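You operate a simulated robot arm through the tools that you are given. There is no shell and no other tool. Be economical: measure what you need, move in short steps, check, and stop when the job is done.

Carry out the task below with a simulated two-armed robot. There is one attempt and no reset: what you move stays moved.

## Task
Swap the green bead jar in the blue drawer for the orange one on the green cabinet.
Fine: take the orange jar's lid off first; the green jar and the lid go on the green cabinet; shut the drawer. Set down upright: jar. Where these are worked on the way, their far stop is far enough and under half their travel is too little: blue drawer.
Where things are to end (x, y in the base frame): jar within 60 mm of [500, 100]; jar within 60 mm of [490, 1380].

Only the result counts: the job must be done as asked and must still hold three seconds after the hand-in. Knocking over, shifting, dropping, spilling or breaking anything else fails it. A push-on lid holds only when it is set on centred and level and pressed home; a screw cap is set on level and turned clockwise until tight.

## Robot
Two 7-joint arms with two-finger parallel grippers on one trunk, on a base that drives. Base frame: it is fixed to the floor where the robot stands at the start and does not move with it; the origin is under the middle of the robot, x ahead of it, y to its left, z up. Readings come in mm, degrees, newtons and seconds.
The left shoulder is at the start at [50, 177, 1179], the right one opposite. With the tool pointing down near the work surface each hand reaches from about 100 to 660 mm from the robot's upright axis, wherever it stands, measured 20 degrees to its own side. Places, roughly: black dial [400, 0, 800]; blue cassette latch [500, 200, 1000]; blue drawer [500, 1400, 700]; green cassette latch [500, -300, 500]; inside of the blue drawer [600, 1400, 700]; jar [750, 1000, 1250]; orange cassette latch [500, -500, 500]; teal cassette latch [600, 900, 1000]; top of the green cabinet [600, 100, 900]; winder brake switch [500, 700, 900]. Payload 3.43 kg a hand.
Tool frame (each hand has its own): the origin (TCP) lies between the finger pads and is the grasp point; the fingertips stand 34 mm ahead of it; z points along the fingers, y is the line along which they close. The gripper opens to 128 mm. The fingers are 24 mm wide and 12 mm thick; the gripper's body (48 by 130 mm) begins 96 mm behind the TCP.
Orientation is that of the tool frame in the base frame, as a unit quaternion [x, y, z, w]. With the fingers straight down and closing along the base's y, the tool's x points along the base's -x, its y along +y and its z along -z.

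## Interface
- The arms move only by the tool play_rows. It takes "left_deltas", "right_deltas" or both (then of equal length, played together; a hand with none holds still); each is a list of rows, each an object (a shift or turn left out is 0, a gripper value left out holds the last) with "travel": the shift along the tool's x, y, z in cm, a list of three; "rotation": the turn, a rotation vector about the tool's x, y, z in rad, a list of three; "hand": the closure, from 0 (fully open) to 1 (shut). In form: [{"travel": [dx, dy, dz], "rotation": [wx, wy, wz], "hand": hand}, ...]. A call has 1 to 8 rows; each row shifts and turns the commanded pose from where the row before left it, along the tool's axes as they then stand. A row lasts 0.2 s, in which the tool goes at most 50 mm and 8.6 degrees; a call with a longer step from one row to the next is refused whole, and so is a gripper value outside its range. A pose out of reach is approached as far as the arm can. The call stops where the force on the tool passes 90 N (or 10 N more than at its start, if that is more) or the arm is blocked; 0.2 s more then pass. Each finger travels about 108 mm/s and halts on what it meets, pressing with about 41 N; the grip force reading is that of the motor and also rises with nothing between the fingers. The clock runs only during rows and for 0.2 s after the last one: add rows that do not move to give the fingers time. It gives the time, the measured TCP pose, the force on the tool (base axes), the opening and the grip force at its end, in the units of the frame above (readings bear some noise), with the torque about the TCP (base axes, N m) and any sound that the robot's microphone picked up.
- Cameras (640 x 400 px; columns grow to the right, rows downward): "scene" is now at [150, 9.9, 1344.9]; the picture's right is [0.22, -0.98, 0.00], its down [-0.64, -0.14, -0.75] and it looks along [0.74, 0.17, -0.66] (base axes); focal length 218 px, centre (320, 200). "left" rides on the left gripper at [76, 11, -160] in its tool frame; the picture's right is [-0.15, 0.99, 0.00], its down [-0.88, -0.13, -0.46] and it looks along [-0.45, -0.07, 0.89] (tool axes); focal length 234 px, centre (320, 200). "right" rides on the right gripper at [76, -11, -160] in its tool frame; the picture's right is [0.15, 0.99, 0.00], its down [-0.88, 0.13, -0.46] and it looks along [-0.45, 0.07, 0.89] (tool axes); focal length 234 px, centre (320, 200). There is no depth. A picture from a camera that has moved, and an enlarged one, comes with that camera's place and axes in the base frame and with its lens. The place of the scene camera against the robot may be out by one fixed shift of up to 25 mm in any direction.
- capture(camera): a new picture of that camera. No time passes.
- lift_body(by): slides the trunk up (or, below 0, down) by that many mm; the arms and the scene camera ride with it, the base frame stays. It gives what a move gives, with no picture.
- roll_base(legs): drives the robot by 1 to 6 legs, each [ahead, turn to the left] in mm and degrees, along the robot's own axes; the way and the turn of a leg run together, so that a leg with both is an arc; at most 1500 mm and 180 degrees a leg. The arms and the cameras ride along, it lands a little off, and it stops where it bumps. It gives what a move gives.
- head_to(pan, tilt): turns the head with the scene camera to pan (to the left, within 80 degrees either way) and tilt (down, from -29 to 69), counted from straight ahead of the robot. It gives what a move gives.
- inspect(camera, box): a new picture of the part [left, top, right, bottom] of that camera's present view, enlarged. No time passes.
- finish_job(): hands the job in; it is judged then, once.

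Go step by step. Nothing tells you exact positions but the pictures and the camera data: compare them with the known pose of the tool, close in by small moves and look again before you grip or let go. The budget is 120 turns and 100 pictures, counting those below and the enlarged ones. Unless the task says otherwise, let go and move clear before handing in.

The tools are called after "Request:" as a command line: name --argument value ..., lists and objects as JSON in quotes. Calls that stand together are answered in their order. play_rows: Moves the arms, as the interface text tells. Its arguments: {"type":"object","properties":{"left_deltas":{"type":"array","items":{"type":"object","properties":{"travel":{"type":"array","items":{"type":"number"}},"rotation":{"type":"array","items":{"type":"number"}},"hand":{"type":"number"}}}},"right_deltas":{"type":"array","items":{"type":"object","properties":{"travel":{"type":"array","items":{"type":"number"}},"rotation":{"type":"array","items":{"type":"number"}},"hand":{"type":"number"}}}}},"required":[]} The other tools are called the same way: lift_body (by) slides the trunk up or down; roll_base (legs) drives the base; head_to (pan, tilt) turns the head that bears the scene camera; capture (camera) takes a picture; inspect (camera, box) takes an enlarged picture of a part of a camera's view; finish_job () hands the job in.

At the start:

```text
time: 0.0
left_eef_pos: [412.1, 293.8, 1157.8]
left_tool_rot: [0.0, 1.0, 0.0, 0.0]
left_wrist_force: [-0.5, 0.3, 0.0]
left_ft_torque: [-0.03, 0.0, 0.02]
left_gripper_width: 128.2
left_grip_force: 0.0
right_eef_pos: [287.0, -100.7, 1150.5]
right_tool_rot: [0.001, 1.0, 0.0, 0.0]
right_wrist_force: [-0.1, -0.4, 0.6]
right_ft_torque: [-0.04, -0.02, 0.01]
right_gripper_width: 127.9
right_grip_force: 0.0
trunk travel left (down, up): [-350.0, 51.0]
robot x, y, heading: [-0.7, -0.7, 0.1]
head pan, tilt: [12.7, 41.1]
```

scene: 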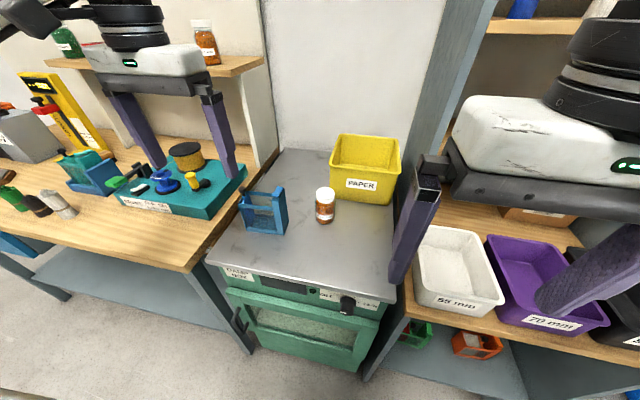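
right: 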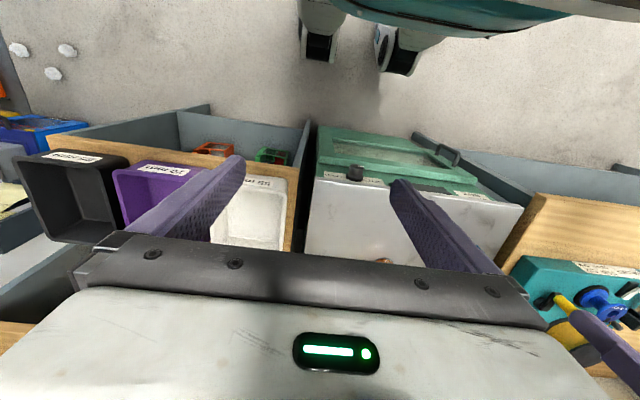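
left: 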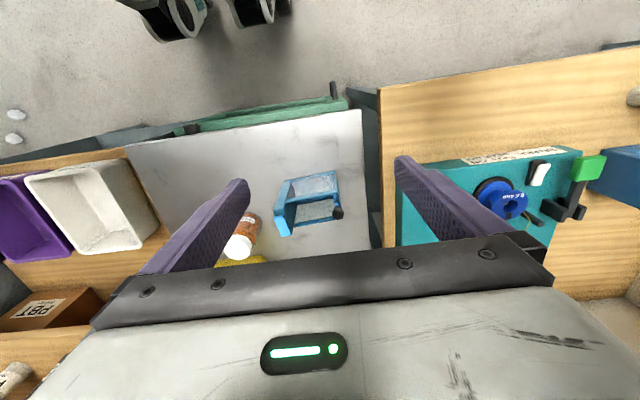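

The orange jar with a white lid stands on the grey top of the green cabinet, near a blue cassette and a yellow paper bin. I'll look closer at the jar and pan the head left for the blue drawer.

Request:
inspect --camera "scene" --box '[220, 120, 420, 245]'

Request:
head_to --pan 70 --tilt 25

Request:
capture --camera "scene"

```text
3.20 times, centred on (320, 182) of scene
camera zoom: at [150.0, 9.9, 1344.9], right [0.22, -0.98, 0.0], down [-0.64, -0.14, -0.75], along [0.74, 0.17, -0.66], focal length 697 px, centre (320, 256)
```

zoom: 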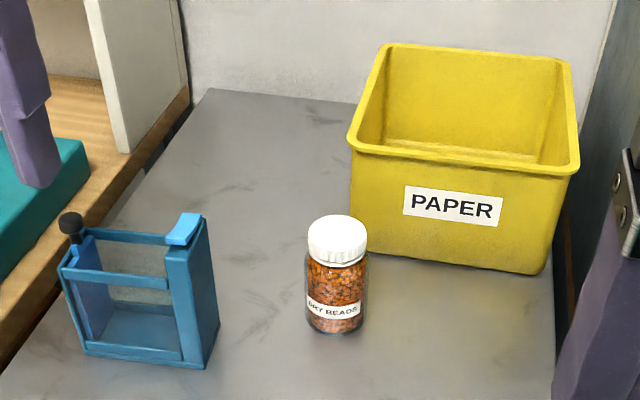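

```text
time: 1.3
left_eef_pos: [412.5, 293.8, 1157.8]
left_tool_rot: [0.0, 1.0, 0.0, 0.0]
left_wrist_force: [0.8, -0.4, -0.1]
left_ft_torque: [-0.02, 0.02, -0.01]
left_gripper_width: 128.0
left_grip_force: 0.1
right_eef_pos: [288.3, -100.6, 1150.3]
right_tool_rot: [0.0, 1.0, 0.0, 0.0]
right_wrist_force: [0.0, -0.5, 0.5]
right_ft_torque: [-0.03, -0.05, -0.03]
right_gripper_width: 127.9
right_grip_force: 0.1
trunk travel left (down, up): [-350.0, 51.0]
robot x, y, heading: [-0.1, -2.8, 0.1]
head pan, tilt: [70.0, 25.0]
```

```text
95 pictures are left
camera scene: at [99.4, 78.0, 1369.9], right [0.94, -0.34, 0.0], down [-0.14, -0.4, -0.91], along [0.31, 0.85, -0.42], focal length 218 px, centre (320, 200)
```

scene: 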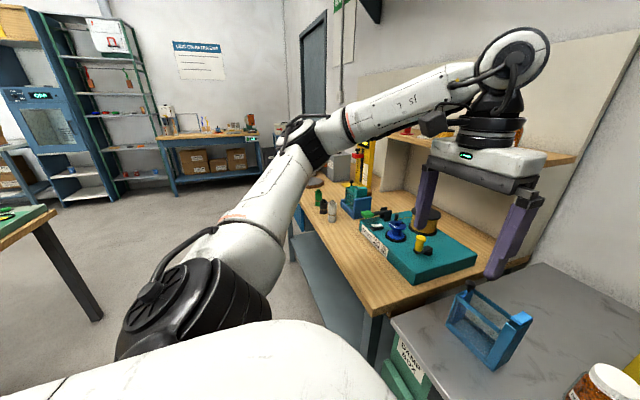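

Shelf jars are decoys; the drawer is under the far-left end of the bench. I bring the left hand over the jar on the cabinet to measure it with the wrist camera.

Request:
play_rows --left_deltas '[{"travel": [-2.0, -3.4, 0]}, {"travel": [-2.0, -3.4, 0]}, {"travel": [-2.0, -3.4, 0]}, {"travel": [-2.0, -3.4, 0]}, {"travel": [-2.0, -3.4, 0]}, {}]'

Request:
capture --camera "left"

Request:
head_to --pan 10 --tilt 45

Request:
capture --camera "scene"

```text
time: 2.7
left_eef_pos: [509.4, 124.3, 1156.7]
left_tool_rot: [0.0, 1.0, 0.001, 0.0]
left_wrist_force: [1.0, 0.5, -0.1]
left_ft_torque: [-0.03, -0.03, 0.07]
left_gripper_width: 128.0
left_grip_force: 0.0
right_eef_pos: [288.2, -100.4, 1151.1]
right_tool_rot: [-0.001, 1.0, 0.0, 0.0]
right_wrist_force: [0.0, -0.1, 0.7]
right_ft_torque: [-0.01, -0.01, 0.04]
right_gripper_width: 127.9
right_grip_force: 0.1
trunk travel left (down, up): [-350.0, 51.0]
robot x, y, heading: [0.3, -0.9, -0.0]
head pan, tilt: [70.0, 25.0]
```

```text
94 pictures are left
camera left: at [435.5, 134.7, 1316.1], right [0.15, 0.99, 0.0], down [0.88, -0.13, 0.46], along [0.45, -0.07, -0.89], focal length 234 px, centre (320, 200)
```

left: 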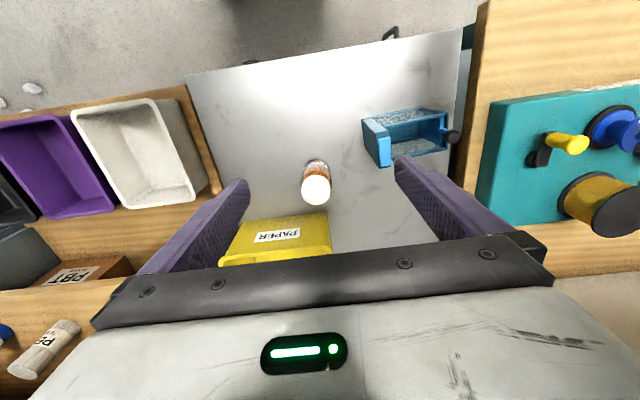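

```text
time: 4.0
left_eef_pos: [511.4, 124.9, 1155.8]
left_tool_rot: [0.0, 1.0, 0.0, 0.0]
left_wrist_force: [-0.5, 0.3, -0.3]
left_ft_torque: [-0.02, -0.02, 0.02]
left_gripper_width: 128.0
left_grip_force: 0.1
right_eef_pos: [288.0, -100.9, 1149.3]
right_tool_rot: [0.0, 1.0, -0.001, 0.0]
right_wrist_force: [0.2, 0.0, -0.1]
right_ft_torque: [0.0, -0.04, 0.03]
right_gripper_width: 128.1
right_grip_force: 0.0
trunk travel left (down, up): [-350.0, 51.0]
robot x, y, heading: [-0.4, -1.6, 0.3]
head pan, tilt: [10.0, 45.0]
```

```text
93 pictures are left
camera scene: at [147.9, 5.6, 1339.3], right [0.17, -0.98, 0.0], down [-0.7, -0.12, -0.71], along [0.7, 0.12, -0.71], focal length 218 px, centre (320, 200)
```

scene: 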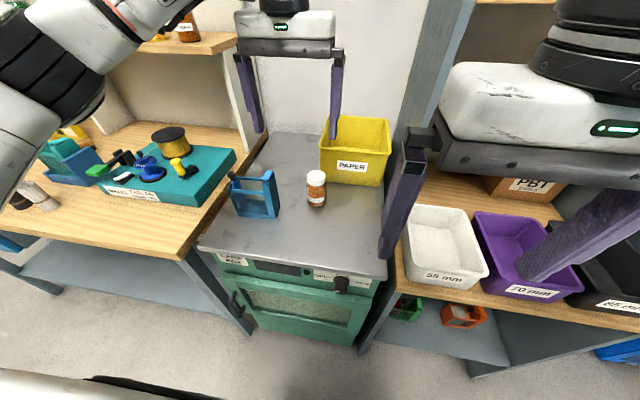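

The lid is near [580, 103], top around z 990. I center the left hand over it and lower to look closely.

Request:
play_rows --left_deltas '[{"travel": [-2.4, -0.6, 3.0]}, {"travel": [-2.3, -0.6, 3.0]}, {"travel": [-2.3, -0.6, 3.0]}, {}]'

Request:
capture --camera "left"

Request:
inspect --camera "scene" --box '[270, 140, 370, 220]'

```text
time: 5.0
left_eef_pos: [582.7, 107.2, 1066.5]
left_tool_rot: [0.0, 1.0, 0.0, 0.0]
left_wrist_force: [-0.6, -0.5, -0.2]
left_ft_torque: [-0.02, 0.0, -0.01]
left_gripper_width: 127.8
left_grip_force: 0.0
right_eef_pos: [287.2, -101.2, 1150.5]
right_tool_rot: [0.0, 1.0, 0.0, 0.0]
right_wrist_force: [-0.1, -0.7, 0.7]
right_ft_torque: [0.0, 0.02, 0.01]
right_gripper_width: 128.2
right_grip_force: 0.1
trunk travel left (down, up): [-350.0, 51.0]
robot x, y, heading: [-1.9, 1.1, -0.2]
head pan, tilt: [10.0, 45.0]
```

```text
92 pictures are left
camera left: at [506.8, 117.6, 1226.2], right [0.15, 0.99, 0.0], down [0.88, -0.13, 0.46], along [0.45, -0.07, -0.89], focal length 234 px, centre (320, 200)
```

left: 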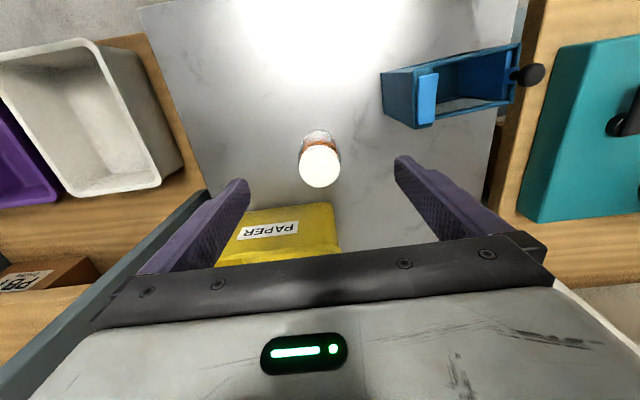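

```text
5.00 times, centred on (320, 180) of scene
camera zoom: at [147.5, 5.7, 1339.4], right [0.17, -0.98, 0.0], down [-0.7, -0.12, -0.71], along [0.7, 0.12, -0.71], focal length 1089 px, centre (320, 300)
```

zoom: 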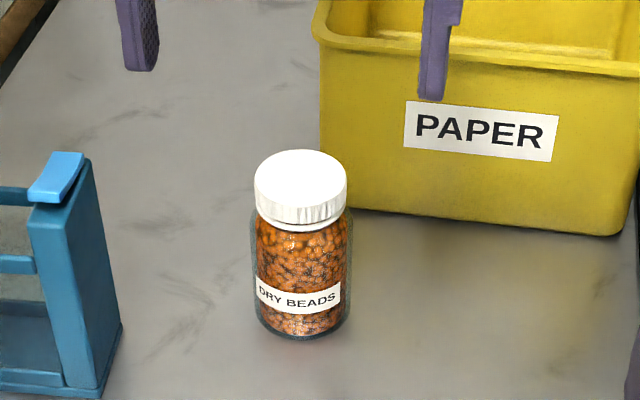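

The cap is ribbed like a screw cap, so I'll hold the jar body with the right hand from the front and turn the cap with the left. Right hand goes forward first, then yaws and pitches toward horizontal.

Request:
play_rows --right_deltas '[{"travel": [-3.9, 1.2, 1.0], "hand": 0.2}, {"travel": [-3.9, 1.2, 1.0]}, {"travel": [-3.9, 1.2, 1.0]}, {"travel": [-3.9, 1.2, 1.0]}, {"travel": [-3.9, 1.2, 1.0]}, {"rotation": [0, 0, -0.15]}, {"rotation": [0, 0, -0.15]}, {}]'

Request:
play_rows --right_deltas '[{"rotation": [0, -0.15, 0]}, {"rotation": [0, -0.15, 0]}, {"rotation": [0, -0.15, 0]}, {"rotation": [0, -0.15, 0]}, {"rotation": [0, -0.15, 0]}, {"rotation": [0, -0.15, 0]}, {"rotation": [0, -0.15, 0]}, {"rotation": [0, -0.15, 0]}]'

Request:
capture --camera "right"

Request:
capture --camera "scene"

```text
time: 6.8
left_eef_pos: [582.9, 106.0, 1067.8]
left_tool_rot: [0.0, 1.0, 0.0, 0.0]
left_wrist_force: [-0.6, 0.8, 0.7]
left_ft_torque: [0.01, 0.0, 0.01]
left_gripper_width: 128.0
left_grip_force: 0.1
right_eef_pos: [481.7, -41.6, 1101.7]
right_tool_rot: [-0.15, 0.989, 0.0, 0.0]
right_wrist_force: [-0.4, -0.6, 0.1]
right_ft_torque: [0.0, 0.02, -0.05]
right_gripper_width: 102.4
right_grip_force: 0.0
trunk travel left (down, up): [-350.0, 51.0]
robot x, y, heading: [-1.8, -3.1, 0.0]
head pan, tilt: [10.0, 45.0]
```

```text
time: 8.6
left_eef_pos: [581.1, 107.7, 1067.0]
left_tool_rot: [0.001, 1.0, 0.0, 0.0]
left_wrist_force: [-0.2, -0.2, 0.2]
left_ft_torque: [-0.01, 0.02, 0.0]
left_gripper_width: 127.8
left_grip_force: 0.1
right_eef_pos: [483.1, -41.0, 1101.3]
right_tool_rot: [-0.123, 0.816, 0.085, 0.558]
right_wrist_force: [0.7, 0.0, 0.6]
right_ft_torque: [0.03, 0.04, 0.04]
right_gripper_width: 102.5
right_grip_force: 0.1
trunk travel left (down, up): [-350.0, 51.0]
robot x, y, heading: [3.4, -3.0, -0.0]
head pan, tilt: [10.0, 45.0]
```

```text
90 pictures are left
camera right: at [316.5, -103.2, 1087.6], right [-0.34, 0.93, -0.14], down [-0.14, 0.09, 0.99], along [0.93, 0.36, 0.1], focal length 234 px, centre (320, 200)
```

right: 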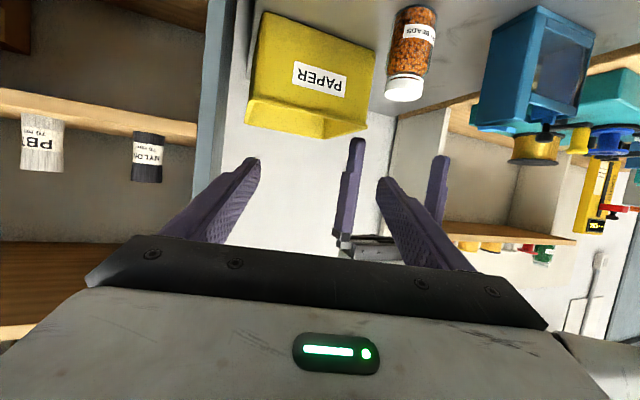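

```text
89 pictures are left
camera scene: at [147.8, 5.3, 1339.4], right [0.17, -0.98, 0.0], down [-0.7, -0.12, -0.71], along [0.7, 0.12, -0.71], focal length 218 px, centre (320, 200)
```

scene: 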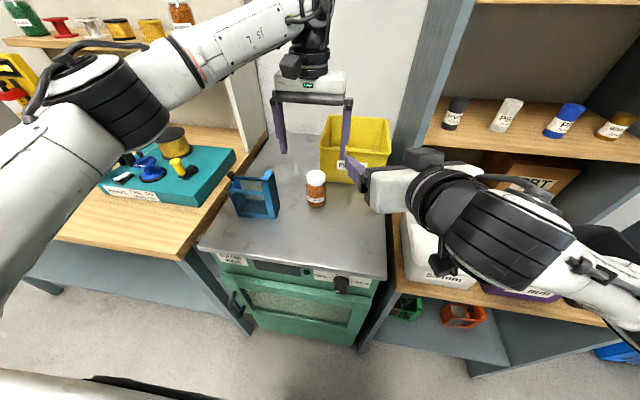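

Triangulating the three views puts the jar axis near [597, 104] with base z≈868 and lid top ≈957. I move the right hand down to a pre-grasp in front of the jar.

Request:
play_rows --right_deltas '[{"travel": [3.28, 2.09, 2.37]}, {"travel": [3.28, 2.09, 2.37]}, {"travel": [3.28, 2.09, 2.37]}, {"travel": [3.28, 2.09, 2.37]}, {"travel": [3.28, 2.09, 2.37]}, {}]'

Request:
capture --camera "right"

Request:
capture --camera "left"

```text
time: 10.0
left_eef_pos: [582.3, 107.6, 1067.6]
left_tool_rot: [0.0, 1.0, 0.0, 0.0]
left_wrist_force: [0.3, 0.4, -0.6]
left_ft_torque: [0.03, 0.01, -0.03]
left_gripper_width: 128.1
left_grip_force: 0.1
right_eef_pos: [500.5, 74.6, 904.1]
right_tool_rot: [-0.124, 0.816, 0.085, 0.558]
right_wrist_force: [-0.2, 0.0, 0.4]
right_ft_torque: [0.0, -0.02, -0.02]
right_gripper_width: 102.3
right_grip_force: 0.1
trunk travel left (down, up): [-350.0, 51.0]
robot x, y, heading: [0.8, -1.1, 0.0]
head pan, tilt: [10.0, 45.0]
```

```text
88 pictures are left
camera right: at [334.7, 12.2, 892.6], right [-0.34, 0.93, -0.14], down [-0.14, 0.09, 0.99], along [0.93, 0.36, 0.1], focal length 234 px, centre (320, 200)
```

right: 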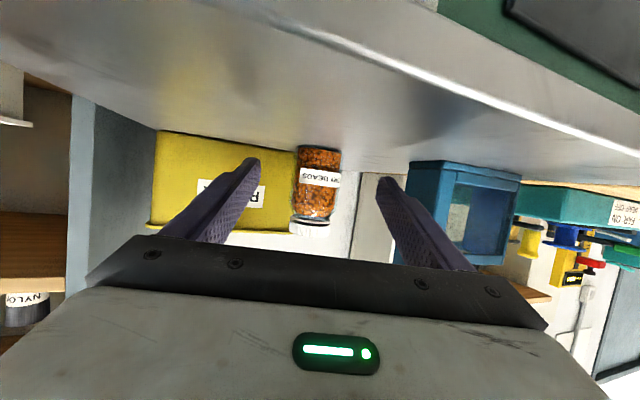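

```text
87 pictures are left
camera left: at [507.0, 117.5, 1226.5], right [0.15, 0.99, 0.0], down [0.88, -0.13, 0.46], along [0.45, -0.07, -0.89], focal length 234 px, centre (320, 200)
```

left: 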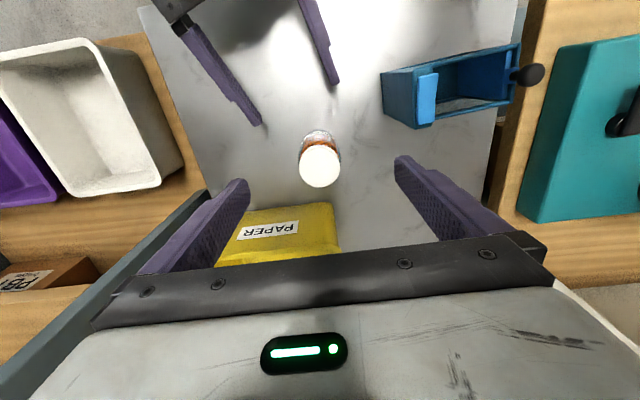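

The jar is centered between the right fingers. I advance 100 mm level and close on the jar body.

Request:
play_rows --right_deltas '[{"travel": [-1.22, 0, 3.14]}, {"travel": [-1.22, 0, 3.14]}, {"travel": [-1.22, 0, 3.14]}, {}]'

Request:
capture --camera "right"

Request:
capture --camera "left"

```text
time: 11.0
left_eef_pos: [582.7, 107.5, 1067.1]
left_tool_rot: [0.0, 1.0, 0.0, 0.001]
left_wrist_force: [-1.2, -0.5, -0.1]
left_ft_torque: [0.01, 0.0, 0.03]
left_gripper_width: 127.9
left_grip_force: 0.1
right_eef_pos: [597.3, 102.5, 904.5]
right_tool_rot: [-0.124, 0.816, 0.085, 0.558]
right_wrist_force: [0.0, -0.1, -0.6]
right_ft_torque: [0.01, 0.02, -0.03]
right_gripper_width: 102.6
right_grip_force: 0.1
trunk travel left (down, up): [-350.0, 51.0]
robot x, y, heading: [-2.3, 1.5, 0.0]
head pan, tilt: [10.0, 45.0]
```

```text
86 pictures are left
camera right: at [431.3, 41.1, 891.5], right [-0.34, 0.93, -0.14], down [-0.14, 0.09, 0.99], along [0.93, 0.36, 0.1], focal length 234 px, centre (320, 200)
```

right: 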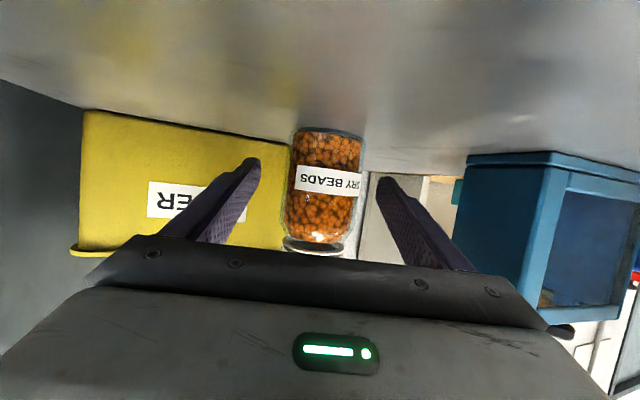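

```text
85 pictures are left
camera left: at [506.8, 117.5, 1226.5], right [0.15, 0.99, 0.0], down [0.88, -0.13, 0.46], along [0.45, -0.07, -0.89], focal length 234 px, centre (320, 200)
```

left: 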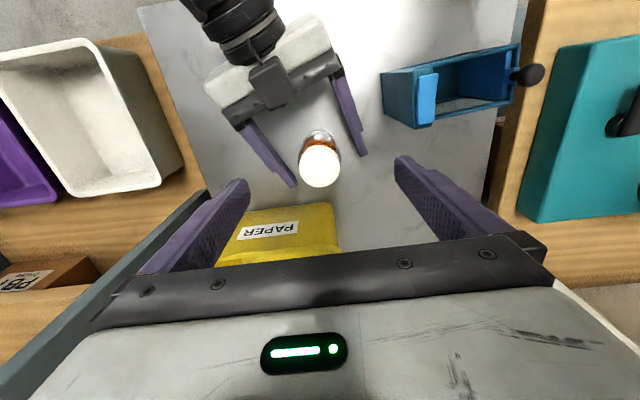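

Alignment is good; I close the right hand on the jar body.

Request:
play_rows --right_deltas '[{"hand": 1.0}, {}, {}]'

Request:
capture --camera "right"

Request:
capture --camera "left"

```text
time: 11.8
left_eef_pos: [582.4, 107.3, 1067.7]
left_tool_rot: [-0.001, 1.0, 0.0, 0.0]
left_wrist_force: [-0.3, 0.1, 0.1]
left_ft_torque: [0.01, 0.04, 0.04]
left_gripper_width: 128.1
left_grip_force: 0.0
right_eef_pos: [597.9, 102.9, 906.0]
right_tool_rot: [-0.124, 0.816, 0.085, 0.558]
right_wrist_force: [1.4, 0.6, 0.7]
right_ft_torque: [-0.01, -0.05, 0.02]
right_gripper_width: 56.2
right_grip_force: 41.4
trunk travel left (down, up): [-350.0, 51.0]
robot x, y, heading: [1.7, 1.6, -0.0]
head pan, tilt: [10.0, 45.0]
```

```text
84 pictures are left
camera right: at [431.1, 41.2, 891.6], right [-0.34, 0.93, -0.14], down [-0.14, 0.09, 0.99], along [0.93, 0.36, 0.1], focal length 234 px, centre (320, 200)
```

right: 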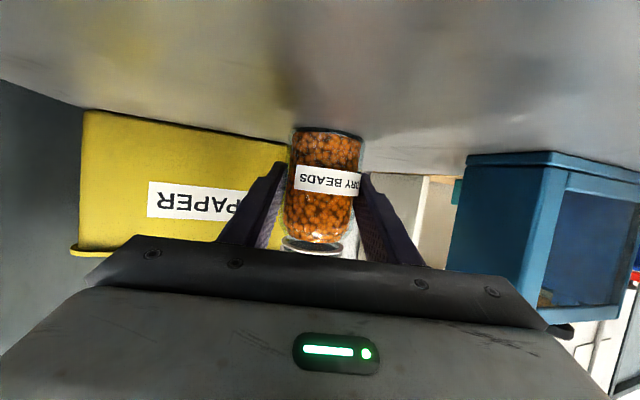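

```text
83 pictures are left
camera left: at [506.9, 117.7, 1226.4], right [0.15, 0.99, 0.0], down [0.88, -0.13, 0.46], along [0.45, -0.07, -0.89], focal length 234 px, centre (320, 200)
```

left: 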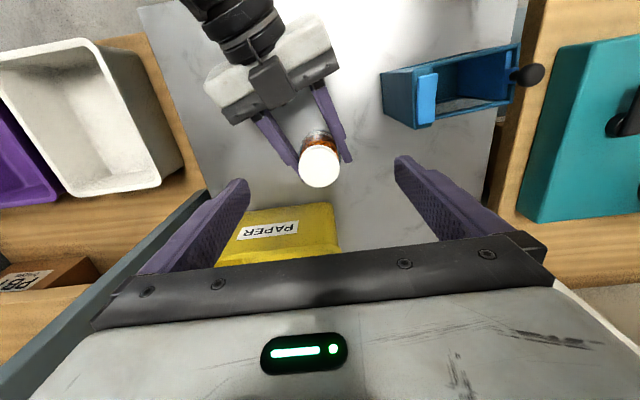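

Jar held (56 mm). Now the left hand descends around the cap.

Request:
play_rows --left_deltas '[{"travel": [-0.5, -0.13, 2.4], "hand": 0.2}, {"travel": [-0.5, -0.13, 2.4]}, {"travel": [-0.45, -0.13, 2.4]}, {}]'

Request:
capture --camera "left"

Request:
inspect --camera "scene" --box '[240, 100, 400, 220]'

```text
time: 12.8
left_eef_pos: [597.3, 102.6, 994.4]
left_tool_rot: [0.0, 1.0, 0.001, 0.001]
left_wrist_force: [0.8, -0.4, 0.3]
left_ft_torque: [0.02, -0.03, -0.03]
left_gripper_width: 102.5
left_grip_force: 0.1
right_eef_pos: [596.7, 102.6, 904.4]
right_tool_rot: [-0.124, 0.816, 0.084, 0.558]
right_wrist_force: [0.0, 0.4, 1.3]
right_ft_torque: [-0.07, -0.03, -0.01]
right_gripper_width: 56.0
right_grip_force: 41.4
trunk travel left (down, up): [-350.0, 51.0]
robot x, y, heading: [-2.4, -0.9, -0.1]
head pan, tilt: [10.0, 45.0]
```

```text
82 pictures are left
camera left: at [520.9, 113.2, 1154.5], right [0.15, 0.99, 0.0], down [0.88, -0.13, 0.46], along [0.45, -0.07, -0.89], focal length 234 px, centre (320, 200)
```

left: 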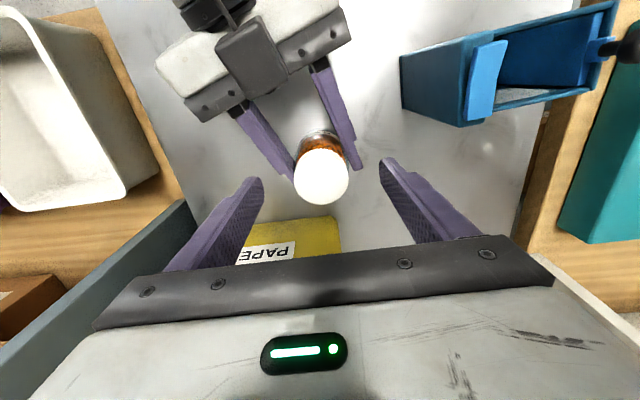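

```text
3.33 times, centred on (320, 160) of scene
camera zoom: at [147.8, 5.5, 1339.3], right [0.17, -0.98, 0.0], down [-0.7, -0.12, -0.71], along [0.7, 0.12, -0.71], focal length 726 px, centre (320, 333)
```

zoom: 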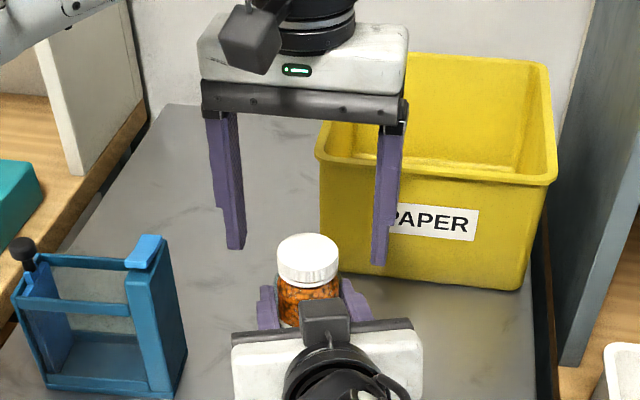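

Centered over the cap. Descend 20 mm and grip the cap.

Request:
play_rows --left_deltas '[{"travel": [0, 0, 1.0]}, {"travel": [0, 0, 1.0]}, {"hand": 1.0}, {}, {}]'

Request:
inspect --camera "scene" --box '[240, 100, 400, 220]'

```text
time: 14.0
left_eef_pos: [596.7, 102.7, 975.5]
left_tool_rot: [-0.001, 1.0, 0.001, 0.0]
left_wrist_force: [1.7, 5.4, -0.7]
left_ft_torque: [0.14, -0.04, 0.01]
left_gripper_width: 46.2
left_grip_force: 41.4
right_eef_pos: [597.0, 101.8, 905.4]
right_tool_rot: [-0.123, 0.817, 0.084, 0.558]
right_wrist_force: [-1.4, -5.5, 2.4]
right_ft_torque: [0.16, -0.06, -0.01]
right_gripper_width: 55.9
right_grip_force: 40.9
trunk travel left (down, up): [-350.0, 51.0]
robot x, y, heading: [-2.9, -2.3, -0.1]
head pan, tilt: [10.0, 45.0]
```

```text
3.33 times, centred on (320, 160) of scene
camera zoom: at [147.7, 5.5, 1339.3], right [0.17, -0.98, 0.0], down [-0.7, -0.12, -0.71], along [0.7, 0.12, -0.71], focal length 726 px, centre (320, 333)
```

zoom: 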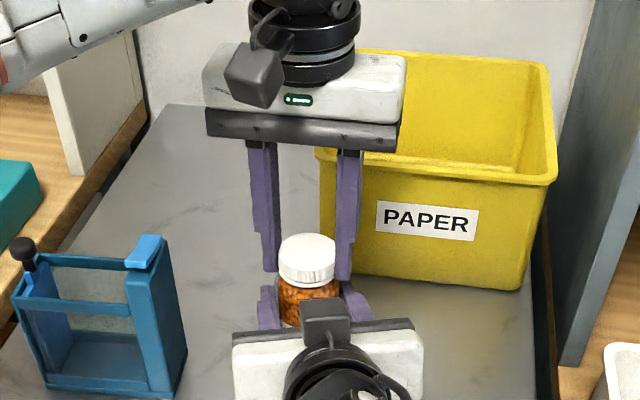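

Cap gripped. Turn it counter-clockwise (tool z negative), watching torque.

Request:
play_rows --left_deltas '[{"rotation": [0, 0, -0.14]}, {"rotation": [0, 0, -0.14]}, {"rotation": [0, 0, -0.14]}, {"rotation": [0, 0, -0.14]}, {"rotation": [0, 0, -0.14]}, {"rotation": [0, 0, -0.14]}, {"rotation": [0, 0, -0.14]}, {"rotation": [0, 0, -0.14]}]'

Request:
capture --camera "left"

```text
time: 15.8
left_eef_pos: [597.0, 102.9, 975.8]
left_tool_rot: [-0.533, 0.846, -0.002, 0.002]
left_wrist_force: [22.2, 0.6, 0.1]
left_ft_torque: [0.1, -0.52, -0.07]
left_gripper_width: 46.4
left_grip_force: 40.8
right_eef_pos: [595.1, 104.6, 905.4]
right_tool_rot: [-0.123, 0.816, 0.085, 0.558]
right_wrist_force: [-22.2, -1.5, 3.3]
right_ft_torque: [-0.21, -1.03, 0.06]
right_gripper_width: 56.2
right_grip_force: 40.9
trunk travel left (down, up): [-350.0, 51.0]
robot x, y, heading: [-0.0, 5.2, 0.1]
head pan, tilt: [10.0, 45.0]
```

```text
79 pictures are left
camera left: at [553.3, 37.8, 1135.0], right [-0.83, 0.56, -0.01], down [0.5, 0.74, 0.46], along [0.26, 0.38, -0.89], focal length 234 px, centre (320, 200)
```

left: 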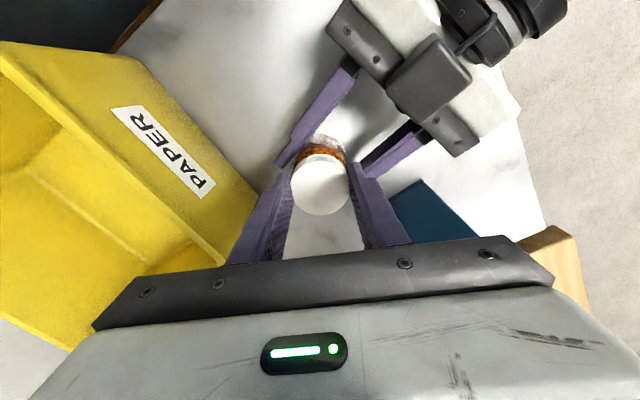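

The torque has dropped, so the cap is moving. I keep turning and look at the reading.

Request:
play_rows --left_deltas '[{"rotation": [0, 0, -0.14]}, {"rotation": [0, 0, -0.14]}, {"rotation": [0, 0, -0.14]}, {"rotation": [0, 0, -0.14]}, {"rotation": [0, 0, -0.14]}, {"rotation": [0, 0, -0.14]}, {"rotation": [0, 0, -0.14]}, {"rotation": [0, 0, -0.14]}]'

Request:
capture --camera "right"

```text
time: 17.6
left_eef_pos: [599.3, 102.8, 977.1]
left_tool_rot: [0.901, -0.434, 0.006, -0.002]
left_wrist_force: [29.2, 0.6, 6.2]
left_ft_torque: [0.11, -0.95, -0.06]
left_gripper_width: 46.0
left_grip_force: 41.1
right_eef_pos: [594.9, 104.0, 904.6]
right_tool_rot: [-0.124, 0.815, 0.085, 0.559]
right_wrist_force: [-29.5, 2.8, 3.5]
right_ft_torque: [0.06, -0.97, -0.05]
right_gripper_width: 56.2
right_grip_force: 41.2
trunk travel left (down, up): [-350.0, 51.0]
robot x, y, heading: [-1.0, -4.8, -0.0]
head pan, tilt: [10.0, 45.0]
```

```text
78 pictures are left
camera right: at [429.9, 42.1, 891.8], right [-0.35, 0.93, -0.14], down [-0.14, 0.09, 0.99], along [0.93, 0.36, 0.1], focal length 234 px, centre (320, 200)
```

right: 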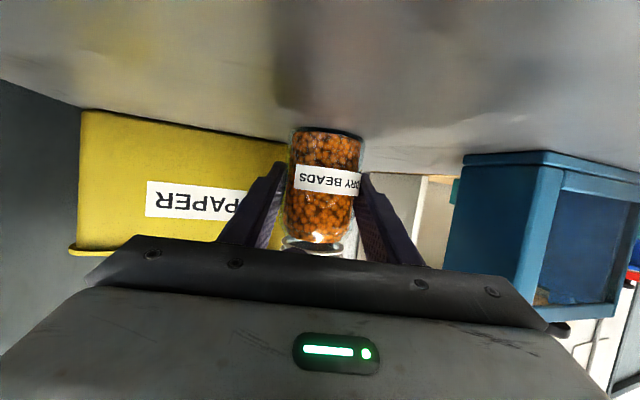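

The jar holds still while the cap turns. I relieve the small side load and turn on.

Request:
play_rows --left_deltas '[{"travel": [0.18, -0.23, -0.05]}, {"rotation": [0, 0, -0.14]}, {"rotation": [0, 0, -0.14]}, {"rotation": [0, 0, -0.14]}, {"rotation": [0, 0, -0.14]}, {"rotation": [0, 0, -0.14]}, {"rotation": [0, 0, -0.14]}, {"rotation": [0, 0, -0.14]}]'

Request:
inspect --camera "scene" --box '[260, 120, 380, 210]'

```text
time: 19.4
left_eef_pos: [599.5, 103.2, 976.5]
left_tool_rot: [0.999, 0.041, 0.003, -0.001]
left_wrist_force: [22.6, 4.9, 9.4]
left_ft_torque: [-0.06, -0.67, -0.03]
left_gripper_width: 46.5
left_grip_force: 41.3
right_eef_pos: [595.1, 102.4, 906.1]
right_tool_rot: [-0.123, 0.817, 0.083, 0.558]
right_wrist_force: [-22.9, -0.6, 1.2]
right_ft_torque: [0.51, -0.59, -0.06]
right_gripper_width: 55.9
right_grip_force: 41.1
trunk travel left (down, up): [-350.0, 51.0]
robot x, y, heading: [4.0, 0.5, -0.0]
head pan, tilt: [10.0, 45.0]
```

```text
4.44 times, centred on (320, 165) of scene
camera zoom: at [146.8, 5.8, 1339.5], right [0.17, -0.98, 0.0], down [-0.7, -0.12, -0.71], along [0.7, 0.12, -0.71], focal length 968 px, centre (320, 356)
```

zoom: 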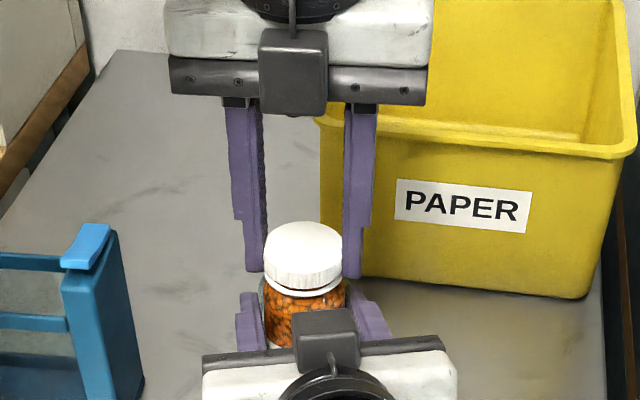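

The cap is pushing the hand up, so the thread is backing off. Another turn with a small rise.

Request:
play_rows --left_deltas '[{"rotation": [0, 0, -0.14], "travel": [0, 0, -0.04]}, {"rotation": [0, 0, -0.14], "travel": [0, 0, -0.04]}, {"rotation": [0, 0, -0.14], "travel": [0, 0, -0.04]}, {"rotation": [0, 0, -0.14], "travel": [0, 0, -0.03]}, {"rotation": [0, 0, -0.14], "travel": [0, 0, -0.03]}, {"rotation": [0, 0, -0.14], "travel": [0, 0, -0.03]}, {"rotation": [0, 0, -0.14], "travel": [0, 0, -0.03]}, {"rotation": [0, 0, -0.14], "travel": [0, 0, -0.03]}]'

```text
time: 21.2
left_eef_pos: [599.1, 102.7, 978.0]
left_tool_rot: [0.826, 0.564, 0.001, -0.001]
left_wrist_force: [13.4, 11.8, -0.4]
left_ft_torque: [0.05, -0.56, 0.03]
left_gripper_width: 46.2
left_grip_force: 40.8
right_eef_pos: [597.6, 101.4, 905.7]
right_tool_rot: [-0.122, 0.816, 0.083, 0.559]
right_wrist_force: [-16.3, -12.3, 3.4]
right_ft_torque: [0.77, -0.16, -0.05]
right_gripper_width: 55.8
right_grip_force: 40.8
trunk travel left (down, up): [-350.0, 51.0]
robot x, y, heading: [2.4, -2.8, 0.2]
head pan, tilt: [10.0, 45.0]
```

About 250° turned with the wrist still following; I test with a gentle 6 mm lift.

Request:
play_rows --left_deltas '[{"travel": [0, 0, -0.2]}, {"travel": [0, 0, -0.2]}, {"travel": [0, 0, -0.2]}, {}]'

Request:
inspect --camera "scene" --box '[260, 120, 380, 210]'

```text
time: 22.2
left_eef_pos: [599.9, 104.4, 982.1]
left_tool_rot: [0.824, 0.566, 0.003, -0.003]
left_wrist_force: [12.5, 15.4, -20.6]
left_ft_torque: [0.53, -0.52, 0.03]
left_gripper_width: 46.3
left_grip_force: 41.2
right_eef_pos: [596.9, 102.7, 908.4]
right_tool_rot: [-0.123, 0.814, 0.085, 0.561]
right_wrist_force: [-12.7, -15.1, 19.3]
right_ft_torque: [0.7, -0.46, -0.03]
right_gripper_width: 56.2
right_grip_force: 41.4
trunk travel left (down, up): [-350.0, 51.0]
robot x, y, heading: [-1.7, 0.2, -0.0]
head pan, tilt: [10.0, 45.0]
```

```text
4.44 times, centred on (320, 165) of scene
camera zoom: at [148.0, 5.5, 1339.3], right [0.17, -0.98, 0.0], down [-0.7, -0.12, -0.71], along [0.7, 0.12, -0.71], focal length 968 px, centre (320, 356)
```

zoom: 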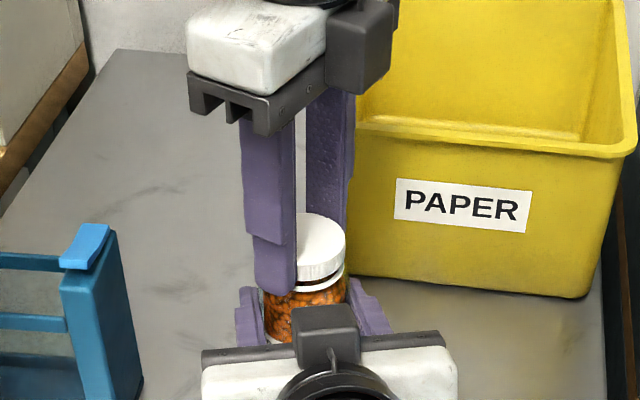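

Still threaded. I ease the pull and turn further.

Request:
play_rows --left_deltas '[{"rotation": [0, 0, -0.14], "travel": [0, 0, 0.2]}, {"rotation": [0, 0, -0.14], "travel": [0, 0, 0.1]}, {"rotation": [0, 0, -0.14], "travel": [0, 0, 0]}, {"rotation": [0, 0, -0.14], "travel": [0, 0, 0]}, {"rotation": [0, 0, -0.14], "travel": [0, 0, 0]}, {"rotation": [0, 0, -0.14], "travel": [0, 0, 0]}, {"rotation": [0, 0, -0.14], "travel": [0, 0, 0]}, {"rotation": [0, 0, -0.14], "travel": [0, 0, 0]}]'

```text
time: 24.0
left_eef_pos: [598.6, 101.0, 982.3]
left_tool_rot: [0.399, 0.917, 0.0, 0.0]
left_wrist_force: [-5.4, 13.0, 2.4]
left_ft_torque: [0.34, 0.16, -0.18]
left_gripper_width: 46.3
left_grip_force: 41.0
right_eef_pos: [596.7, 101.8, 904.4]
right_tool_rot: [-0.124, 0.816, 0.084, 0.558]
right_wrist_force: [7.1, -12.1, 8.8]
right_ft_torque: [0.51, 0.32, 0.17]
right_gripper_width: 55.8
right_grip_force: 40.8
trunk travel left (down, up): [-350.0, 51.0]
robot x, y, heading: [-1.0, 0.2, -0.2]
head pan, tilt: [10.0, 45.0]
```

Request:
play_rows --left_deltas '[{"travel": [0, 0, -0.2]}, {"travel": [0, 0, -0.2]}, {"travel": [0, 0, -0.2]}, {}]'

```text
time: 25.0
left_eef_pos: [600.2, 102.8, 987.8]
left_tool_rot: [0.401, 0.916, 0.0, 0.001]
left_wrist_force: [-0.6, 0.8, -0.1]
left_ft_torque: [0.0, -0.01, -0.01]
left_gripper_width: 45.9
left_grip_force: 41.0
right_eef_pos: [595.1, 105.7, 903.9]
right_tool_rot: [-0.125, 0.816, 0.086, 0.558]
right_wrist_force: [-2.9, 1.2, 5.6]
right_ft_torque: [0.0, 0.2, -0.02]
right_gripper_width: 56.0
right_grip_force: 41.0
trunk travel left (down, up): [-350.0, 51.0]
robot x, y, heading: [-0.5, 0.8, 0.1]
head pan, tilt: [10.0, 45.0]
```

The cap is free. I lift it clear and check.

Request:
play_rows --left_deltas '[{"travel": [0, 0, -1.5]}, {"travel": [0, 0, -2]}, {"travel": [0, 0, -2]}, {}]'

Request:
inspect --camera "scene" --box '[220, 90, 400, 225]'

Request:
capture --camera "left"

```text
time: 26.0
left_eef_pos: [598.4, 101.3, 1042.5]
left_tool_rot: [0.401, 0.916, 0.0, 0.0]
left_wrist_force: [0.8, 0.1, -0.4]
left_ft_torque: [0.02, -0.02, -0.02]
left_gripper_width: 46.3
left_grip_force: 40.5
right_eef_pos: [595.8, 102.7, 905.6]
right_tool_rot: [-0.123, 0.816, 0.084, 0.558]
right_wrist_force: [-1.9, 1.1, 3.1]
right_ft_torque: [-0.05, 0.26, -0.06]
right_gripper_width: 55.9
right_grip_force: 41.2
trunk travel left (down, up): [-350.0, 51.0]
robot x, y, heading: [0.7, 2.9, 0.0]
head pan, tilt: [10.0, 45.0]
```

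```text
2.96 times, centred on (310, 158) of scene
camera zoom: at [147.2, 5.5, 1339.4], right [0.17, -0.98, 0.0], down [-0.7, -0.12, -0.71], along [0.7, 0.12, -0.71], focal length 645 px, centre (350, 326)
```

zoom: 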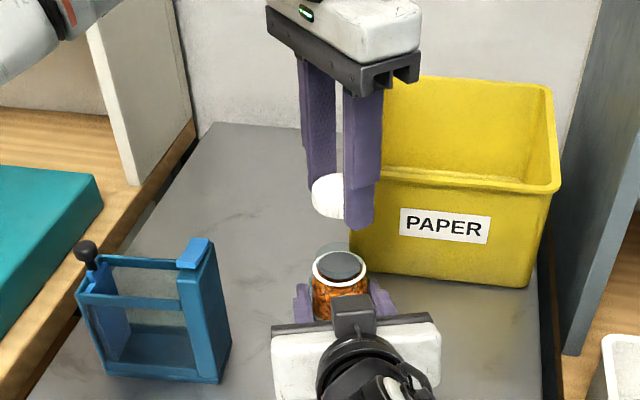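

```text
74 pictures are left
camera left: at [555.7, 163.6, 1202.3], right [0.83, 0.56, 0.0], down [0.5, -0.73, 0.46], along [0.26, -0.38, -0.89], focal length 234 px, centre (320, 200)
```

left: 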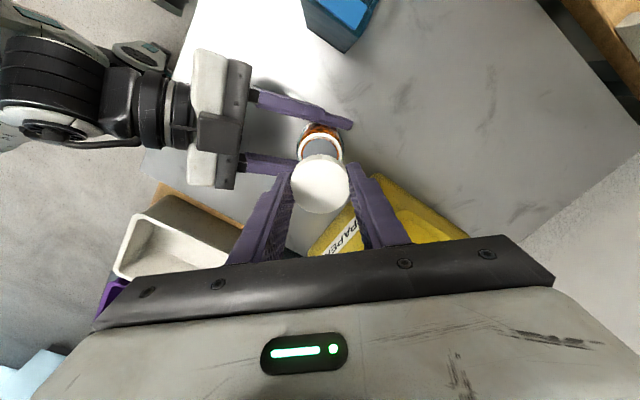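

Cap off, jar open with the right hand holding it. I move the cap to a free spot at about [605, 182] and lower it.

Request:
play_rows --left_deltas '[{"travel": [2.7, 3.0, 0]}, {"travel": [2.7, 3.0, 0]}, {"travel": [0, 0, 3.0]}, {"travel": [0, 0, 3.0]}, {"travel": [0, 0, 3.0]}, {"travel": [0, 0, 2.5]}, {}]'

Request:
inspect --camera "scene" --box '[220, 90, 400, 225]'

```text
time: 27.6
left_eef_pos: [606.2, 182.1, 927.2]
left_tool_rot: [0.4, 0.916, 0.0, 0.001]
left_wrist_force: [0.8, 0.5, -0.6]
left_ft_torque: [0.01, 0.0, 0.01]
left_gripper_width: 45.8
left_grip_force: 40.8
right_eef_pos: [596.5, 101.9, 904.5]
right_tool_rot: [-0.123, 0.816, 0.084, 0.559]
right_wrist_force: [0.7, -1.7, 3.7]
right_ft_torque: [-0.1, 0.04, 0.08]
right_gripper_width: 56.0
right_grip_force: 40.9
trunk travel left (down, up): [-350.0, 51.0]
robot x, y, heading: [1.1, 1.3, -0.1]
head pan, tilt: [10.0, 45.0]
```

```text
2.96 times, centred on (310, 158) of scene
camera zoom: at [147.7, 5.3, 1339.3], right [0.17, -0.98, 0.0], down [-0.7, -0.12, -0.71], along [0.7, 0.12, -0.71], focal length 645 px, centre (350, 326)
```

zoom: 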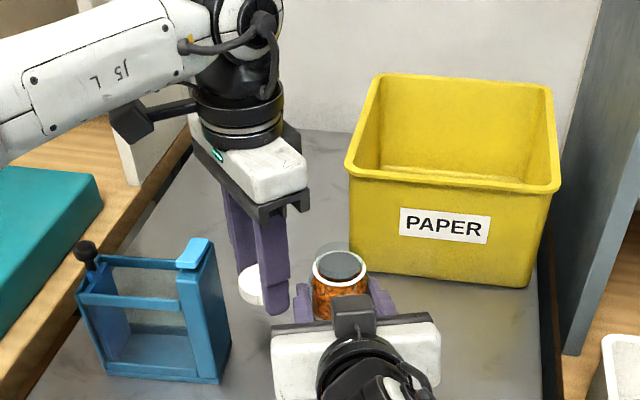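

Request:
play_rows --left_deltas '[{"travel": [0, 0, 0.5]}, {"travel": [0, 0, 0.5]}, {"travel": [0, 0, 0.4]}, {}]'

Request:
play_rows --left_deltas '[{"travel": [0, 0, 0.3]}, {}]'

Request:
play_rows --left_deltas '[{"travel": [0, 0, 0.3]}, {}]'

Request:
inspect --camera "scene" --box '[250, 130, 350, 205]'

```text
time: 28.6
left_eef_pos: [605.6, 182.6, 913.0]
left_tool_rot: [0.401, 0.916, 0.0, 0.0]
left_wrist_force: [-0.5, 0.4, 0.2]
left_ft_torque: [-0.02, 0.01, 0.0]
left_gripper_width: 46.3
left_grip_force: 41.5
right_eef_pos: [597.3, 103.4, 904.6]
right_tool_rot: [-0.122, 0.816, 0.084, 0.558]
right_wrist_force: [1.3, -1.4, 3.0]
right_ft_torque: [-0.14, 0.08, 0.06]
right_gripper_width: 56.0
right_grip_force: 41.0
trunk travel left (down, up): [-350.0, 51.0]
robot x, y, heading: [3.0, 2.5, 0.0]
head pan, tilt: [10.0, 45.0]
```

```text
time: 29.2
left_eef_pos: [606.9, 182.0, 910.2]
left_tool_rot: [0.4, 0.916, 0.0, 0.0]
left_wrist_force: [0.2, -0.1, -0.1]
left_ft_torque: [0.02, 0.0, -0.01]
left_gripper_width: 46.1
left_grip_force: 40.4
right_eef_pos: [596.7, 103.2, 904.7]
right_tool_rot: [-0.123, 0.816, 0.084, 0.558]
right_wrist_force: [-0.1, 0.6, 2.9]
right_ft_torque: [-0.14, 0.06, 0.02]
right_gripper_width: 55.8
right_grip_force: 40.9
trunk travel left (down, up): [-350.0, 51.0]
robot x, y, heading: [1.1, -1.8, 0.1]
head pan, tilt: [10.0, 45.0]
```

```text
time: 29.8
left_eef_pos: [606.5, 183.0, 908.4]
left_tool_rot: [0.401, 0.916, 0.0, -0.001]
left_wrist_force: [0.4, -0.1, -0.3]
left_ft_torque: [0.04, 0.0, -0.03]
left_gripper_width: 46.3
left_grip_force: 41.0
right_eef_pos: [596.2, 102.3, 905.0]
right_tool_rot: [-0.124, 0.816, 0.085, 0.557]
right_wrist_force: [-0.3, 0.2, 2.7]
right_ft_torque: [-0.11, 0.09, 0.06]
right_gripper_width: 56.1
right_grip_force: 41.4
trunk travel left (down, up): [-350.0, 51.0]
robot x, y, heading: [1.6, -2.3, 0.0]
head pan, tilt: [10.0, 45.0]
```

```text
5.33 times, centred on (300, 168) of scene
camera zoom: at [147.7, 5.4, 1339.3], right [0.17, -0.98, 0.0], down [-0.7, -0.12, -0.71], along [0.7, 0.12, -0.71], focal length 1161 px, centre (427, 373)
```

zoom: 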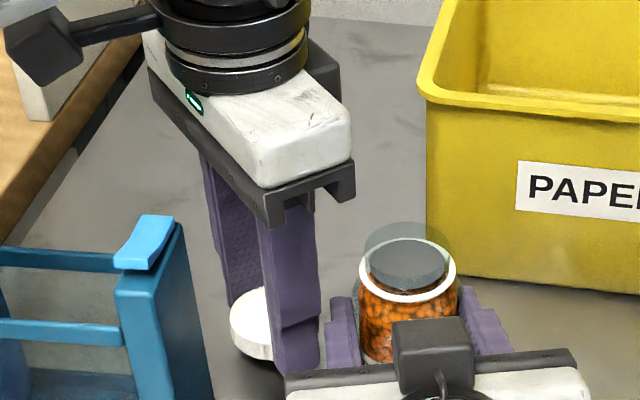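

Request:
play_rows --left_deltas '[{"travel": [0, 0, 0.2]}, {"travel": [0, 0, 0.2]}, {}]'

Request:
play_rows --left_deltas '[{"travel": [0, 0, 0.3]}, {}]'

Request:
play_rows --left_deltas '[{"travel": [0, 0, 0.2]}, {}]'

```text
time: 30.6
left_eef_pos: [607.6, 182.7, 903.2]
left_tool_rot: [0.401, 0.916, 0.001, -0.001]
left_wrist_force: [-0.3, -0.1, -1.1]
left_ft_torque: [0.01, 0.04, 0.0]
left_gripper_width: 46.0
left_grip_force: 40.4
right_eef_pos: [597.1, 103.1, 904.1]
right_tool_rot: [-0.124, 0.816, 0.085, 0.558]
right_wrist_force: [0.4, -0.5, 3.3]
right_ft_torque: [-0.03, 0.09, -0.02]
right_gripper_width: 55.9
right_grip_force: 41.4
trunk travel left (down, up): [-350.0, 51.0]
robot x, y, heading: [0.5, 0.5, 0.1]
head pan, tilt: [10.0, 45.0]
```

```text
time: 31.2
left_eef_pos: [607.8, 181.8, 900.4]
left_tool_rot: [0.4, 0.916, 0.0, 0.0]
left_wrist_force: [-0.4, -0.2, 0.1]
left_ft_torque: [-0.01, 0.0, 0.03]
left_gripper_width: 46.4
left_grip_force: 41.2
right_eef_pos: [596.2, 102.4, 903.7]
right_tool_rot: [-0.124, 0.816, 0.085, 0.558]
right_wrist_force: [0.2, 0.2, 2.5]
right_ft_torque: [-0.05, 0.08, -0.01]
right_gripper_width: 56.0
right_grip_force: 40.9
trunk travel left (down, up): [-350.0, 51.0]
robot x, y, heading: [0.7, 2.6, 0.1]
head pan, tilt: [10.0, 45.0]
```

```text
time: 31.8
left_eef_pos: [605.8, 181.8, 898.9]
left_tool_rot: [0.4, 0.917, 0.0, 0.0]
left_wrist_force: [0.0, -0.3, -0.6]
left_ft_torque: [-0.01, 0.01, -0.01]
left_gripper_width: 46.2
left_grip_force: 40.3
right_eef_pos: [596.9, 102.3, 904.8]
right_tool_rot: [-0.123, 0.816, 0.084, 0.558]
right_wrist_force: [-0.5, 1.1, 1.3]
right_ft_torque: [0.0, 0.12, -0.02]
right_gripper_width: 55.7
right_grip_force: 40.6
trunk travel left (down, up): [-350.0, 51.0]
robot x, y, heading: [-1.0, 4.0, -0.0]
head pan, tilt: [10.0, 45.0]
```

Request:
play_rows --left_deltas '[{"travel": [0, 0, 0.25]}, {}]'

Request:
play_rows --left_deltas '[{"travel": [0, 0, 0.2]}, {}]'

Request:
inspect --camera "scene" --box '[250, 130, 350, 205]'

```text
time: 32.4
left_eef_pos: [606.0, 182.5, 896.1]
left_tool_rot: [0.4, 0.916, 0.0, 0.0]
left_wrist_force: [-0.7, -0.2, 0.0]
left_ft_torque: [-0.01, -0.01, 0.01]
left_gripper_width: 46.1
left_grip_force: 40.9
right_eef_pos: [597.3, 103.0, 905.1]
right_tool_rot: [-0.123, 0.816, 0.084, 0.558]
right_wrist_force: [-0.1, 1.3, 1.8]
right_ft_torque: [-0.04, 0.11, -0.04]
right_gripper_width: 56.2
right_grip_force: 41.4
trunk travel left (down, up): [-350.0, 51.0]
robot x, y, heading: [1.0, 3.1, -0.0]
head pan, tilt: [10.0, 45.0]
```

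```text
time: 33.0
left_eef_pos: [605.9, 182.2, 894.5]
left_tool_rot: [0.401, 0.916, 0.0, 0.0]
left_wrist_force: [0.0, 0.3, -0.2]
left_ft_torque: [-0.03, -0.03, -0.01]
left_gripper_width: 46.5
left_grip_force: 41.2
right_eef_pos: [597.8, 103.1, 904.6]
right_tool_rot: [-0.123, 0.816, 0.084, 0.558]
right_wrist_force: [0.9, 0.4, 2.2]
right_ft_torque: [0.0, 0.11, -0.02]
right_gripper_width: 55.8
right_grip_force: 40.7
trunk travel left (down, up): [-350.0, 51.0]
robot x, y, heading: [-2.3, -3.5, -0.2]
head pan, tilt: [10.0, 45.0]
```

```text
5.33 times, centred on (300, 168) of scene
camera zoom: at [147.7, 5.6, 1339.3], right [0.17, -0.98, 0.0], down [-0.7, -0.12, -0.71], along [0.7, 0.12, -0.71], focal length 1161 px, centre (427, 373)
```

zoom: 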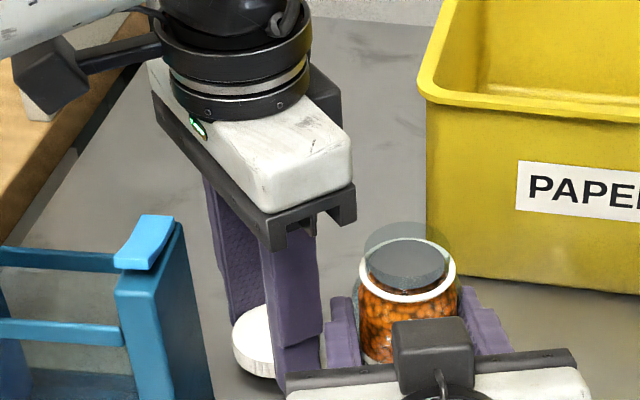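

Request:
play_rows --left_deltas '[{"travel": [0, 0, 0.2]}, {"travel": [0, 0, 0.1]}, {}]'

Request:
play_rows --left_deltas '[{"travel": [0, 0, 0.2]}, {"travel": [0, 0, 0.1]}, {}]'

Request:
capture --camera "right"

```text
time: 33.8
left_eef_pos: [606.2, 182.0, 893.8]
left_tool_rot: [0.4, 0.916, 0.001, 0.002]
left_wrist_force: [-2.2, 3.3, 17.0]
left_ft_torque: [-0.08, 0.56, -0.22]
left_gripper_width: 46.2
left_grip_force: 40.8
right_eef_pos: [595.1, 103.2, 905.7]
right_tool_rot: [-0.124, 0.816, 0.084, 0.558]
right_wrist_force: [-0.7, -0.2, -2.3]
right_ft_torque: [0.01, 0.02, -0.01]
right_gripper_width: 56.1
right_grip_force: 40.5
trunk travel left (down, up): [-350.0, 51.0]
robot x, y, heading: [0.5, 3.7, 0.1]
head pan, tilt: [10.0, 45.0]
```

```text
time: 34.6
left_eef_pos: [606.3, 182.5, 894.0]
left_tool_rot: [0.401, 0.916, 0.002, 0.004]
left_wrist_force: [-5.0, 9.1, 36.0]
left_ft_torque: [-0.1, 1.26, -0.47]
left_gripper_width: 46.3
left_grip_force: 41.4
right_eef_pos: [594.2, 102.2, 906.6]
right_tool_rot: [-0.124, 0.815, 0.085, 0.559]
right_wrist_force: [-1.1, 0.2, -2.0]
right_ft_torque: [0.02, 0.0, -0.04]
right_gripper_width: 56.2
right_grip_force: 40.8
trunk travel left (down, up): [-350.0, 51.0]
robot x, y, heading: [2.3, 0.9, 0.2]
head pan, tilt: [10.0, 45.0]
```

```text
70 pictures are left
camera right: at [428.7, 41.1, 893.4], right [-0.34, 0.93, -0.14], down [-0.14, 0.09, 0.99], along [0.93, 0.36, 0.1], focal length 234 px, centre (320, 200)
```

right: 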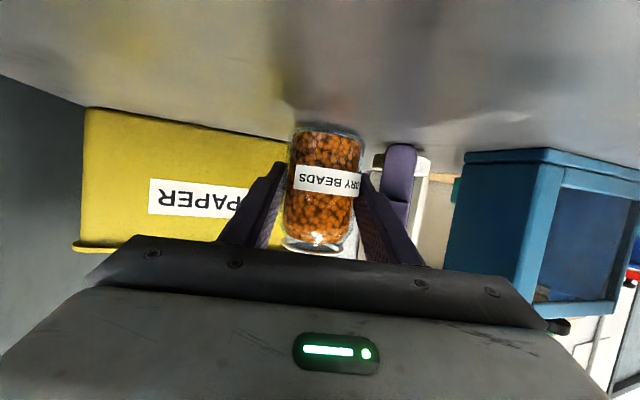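

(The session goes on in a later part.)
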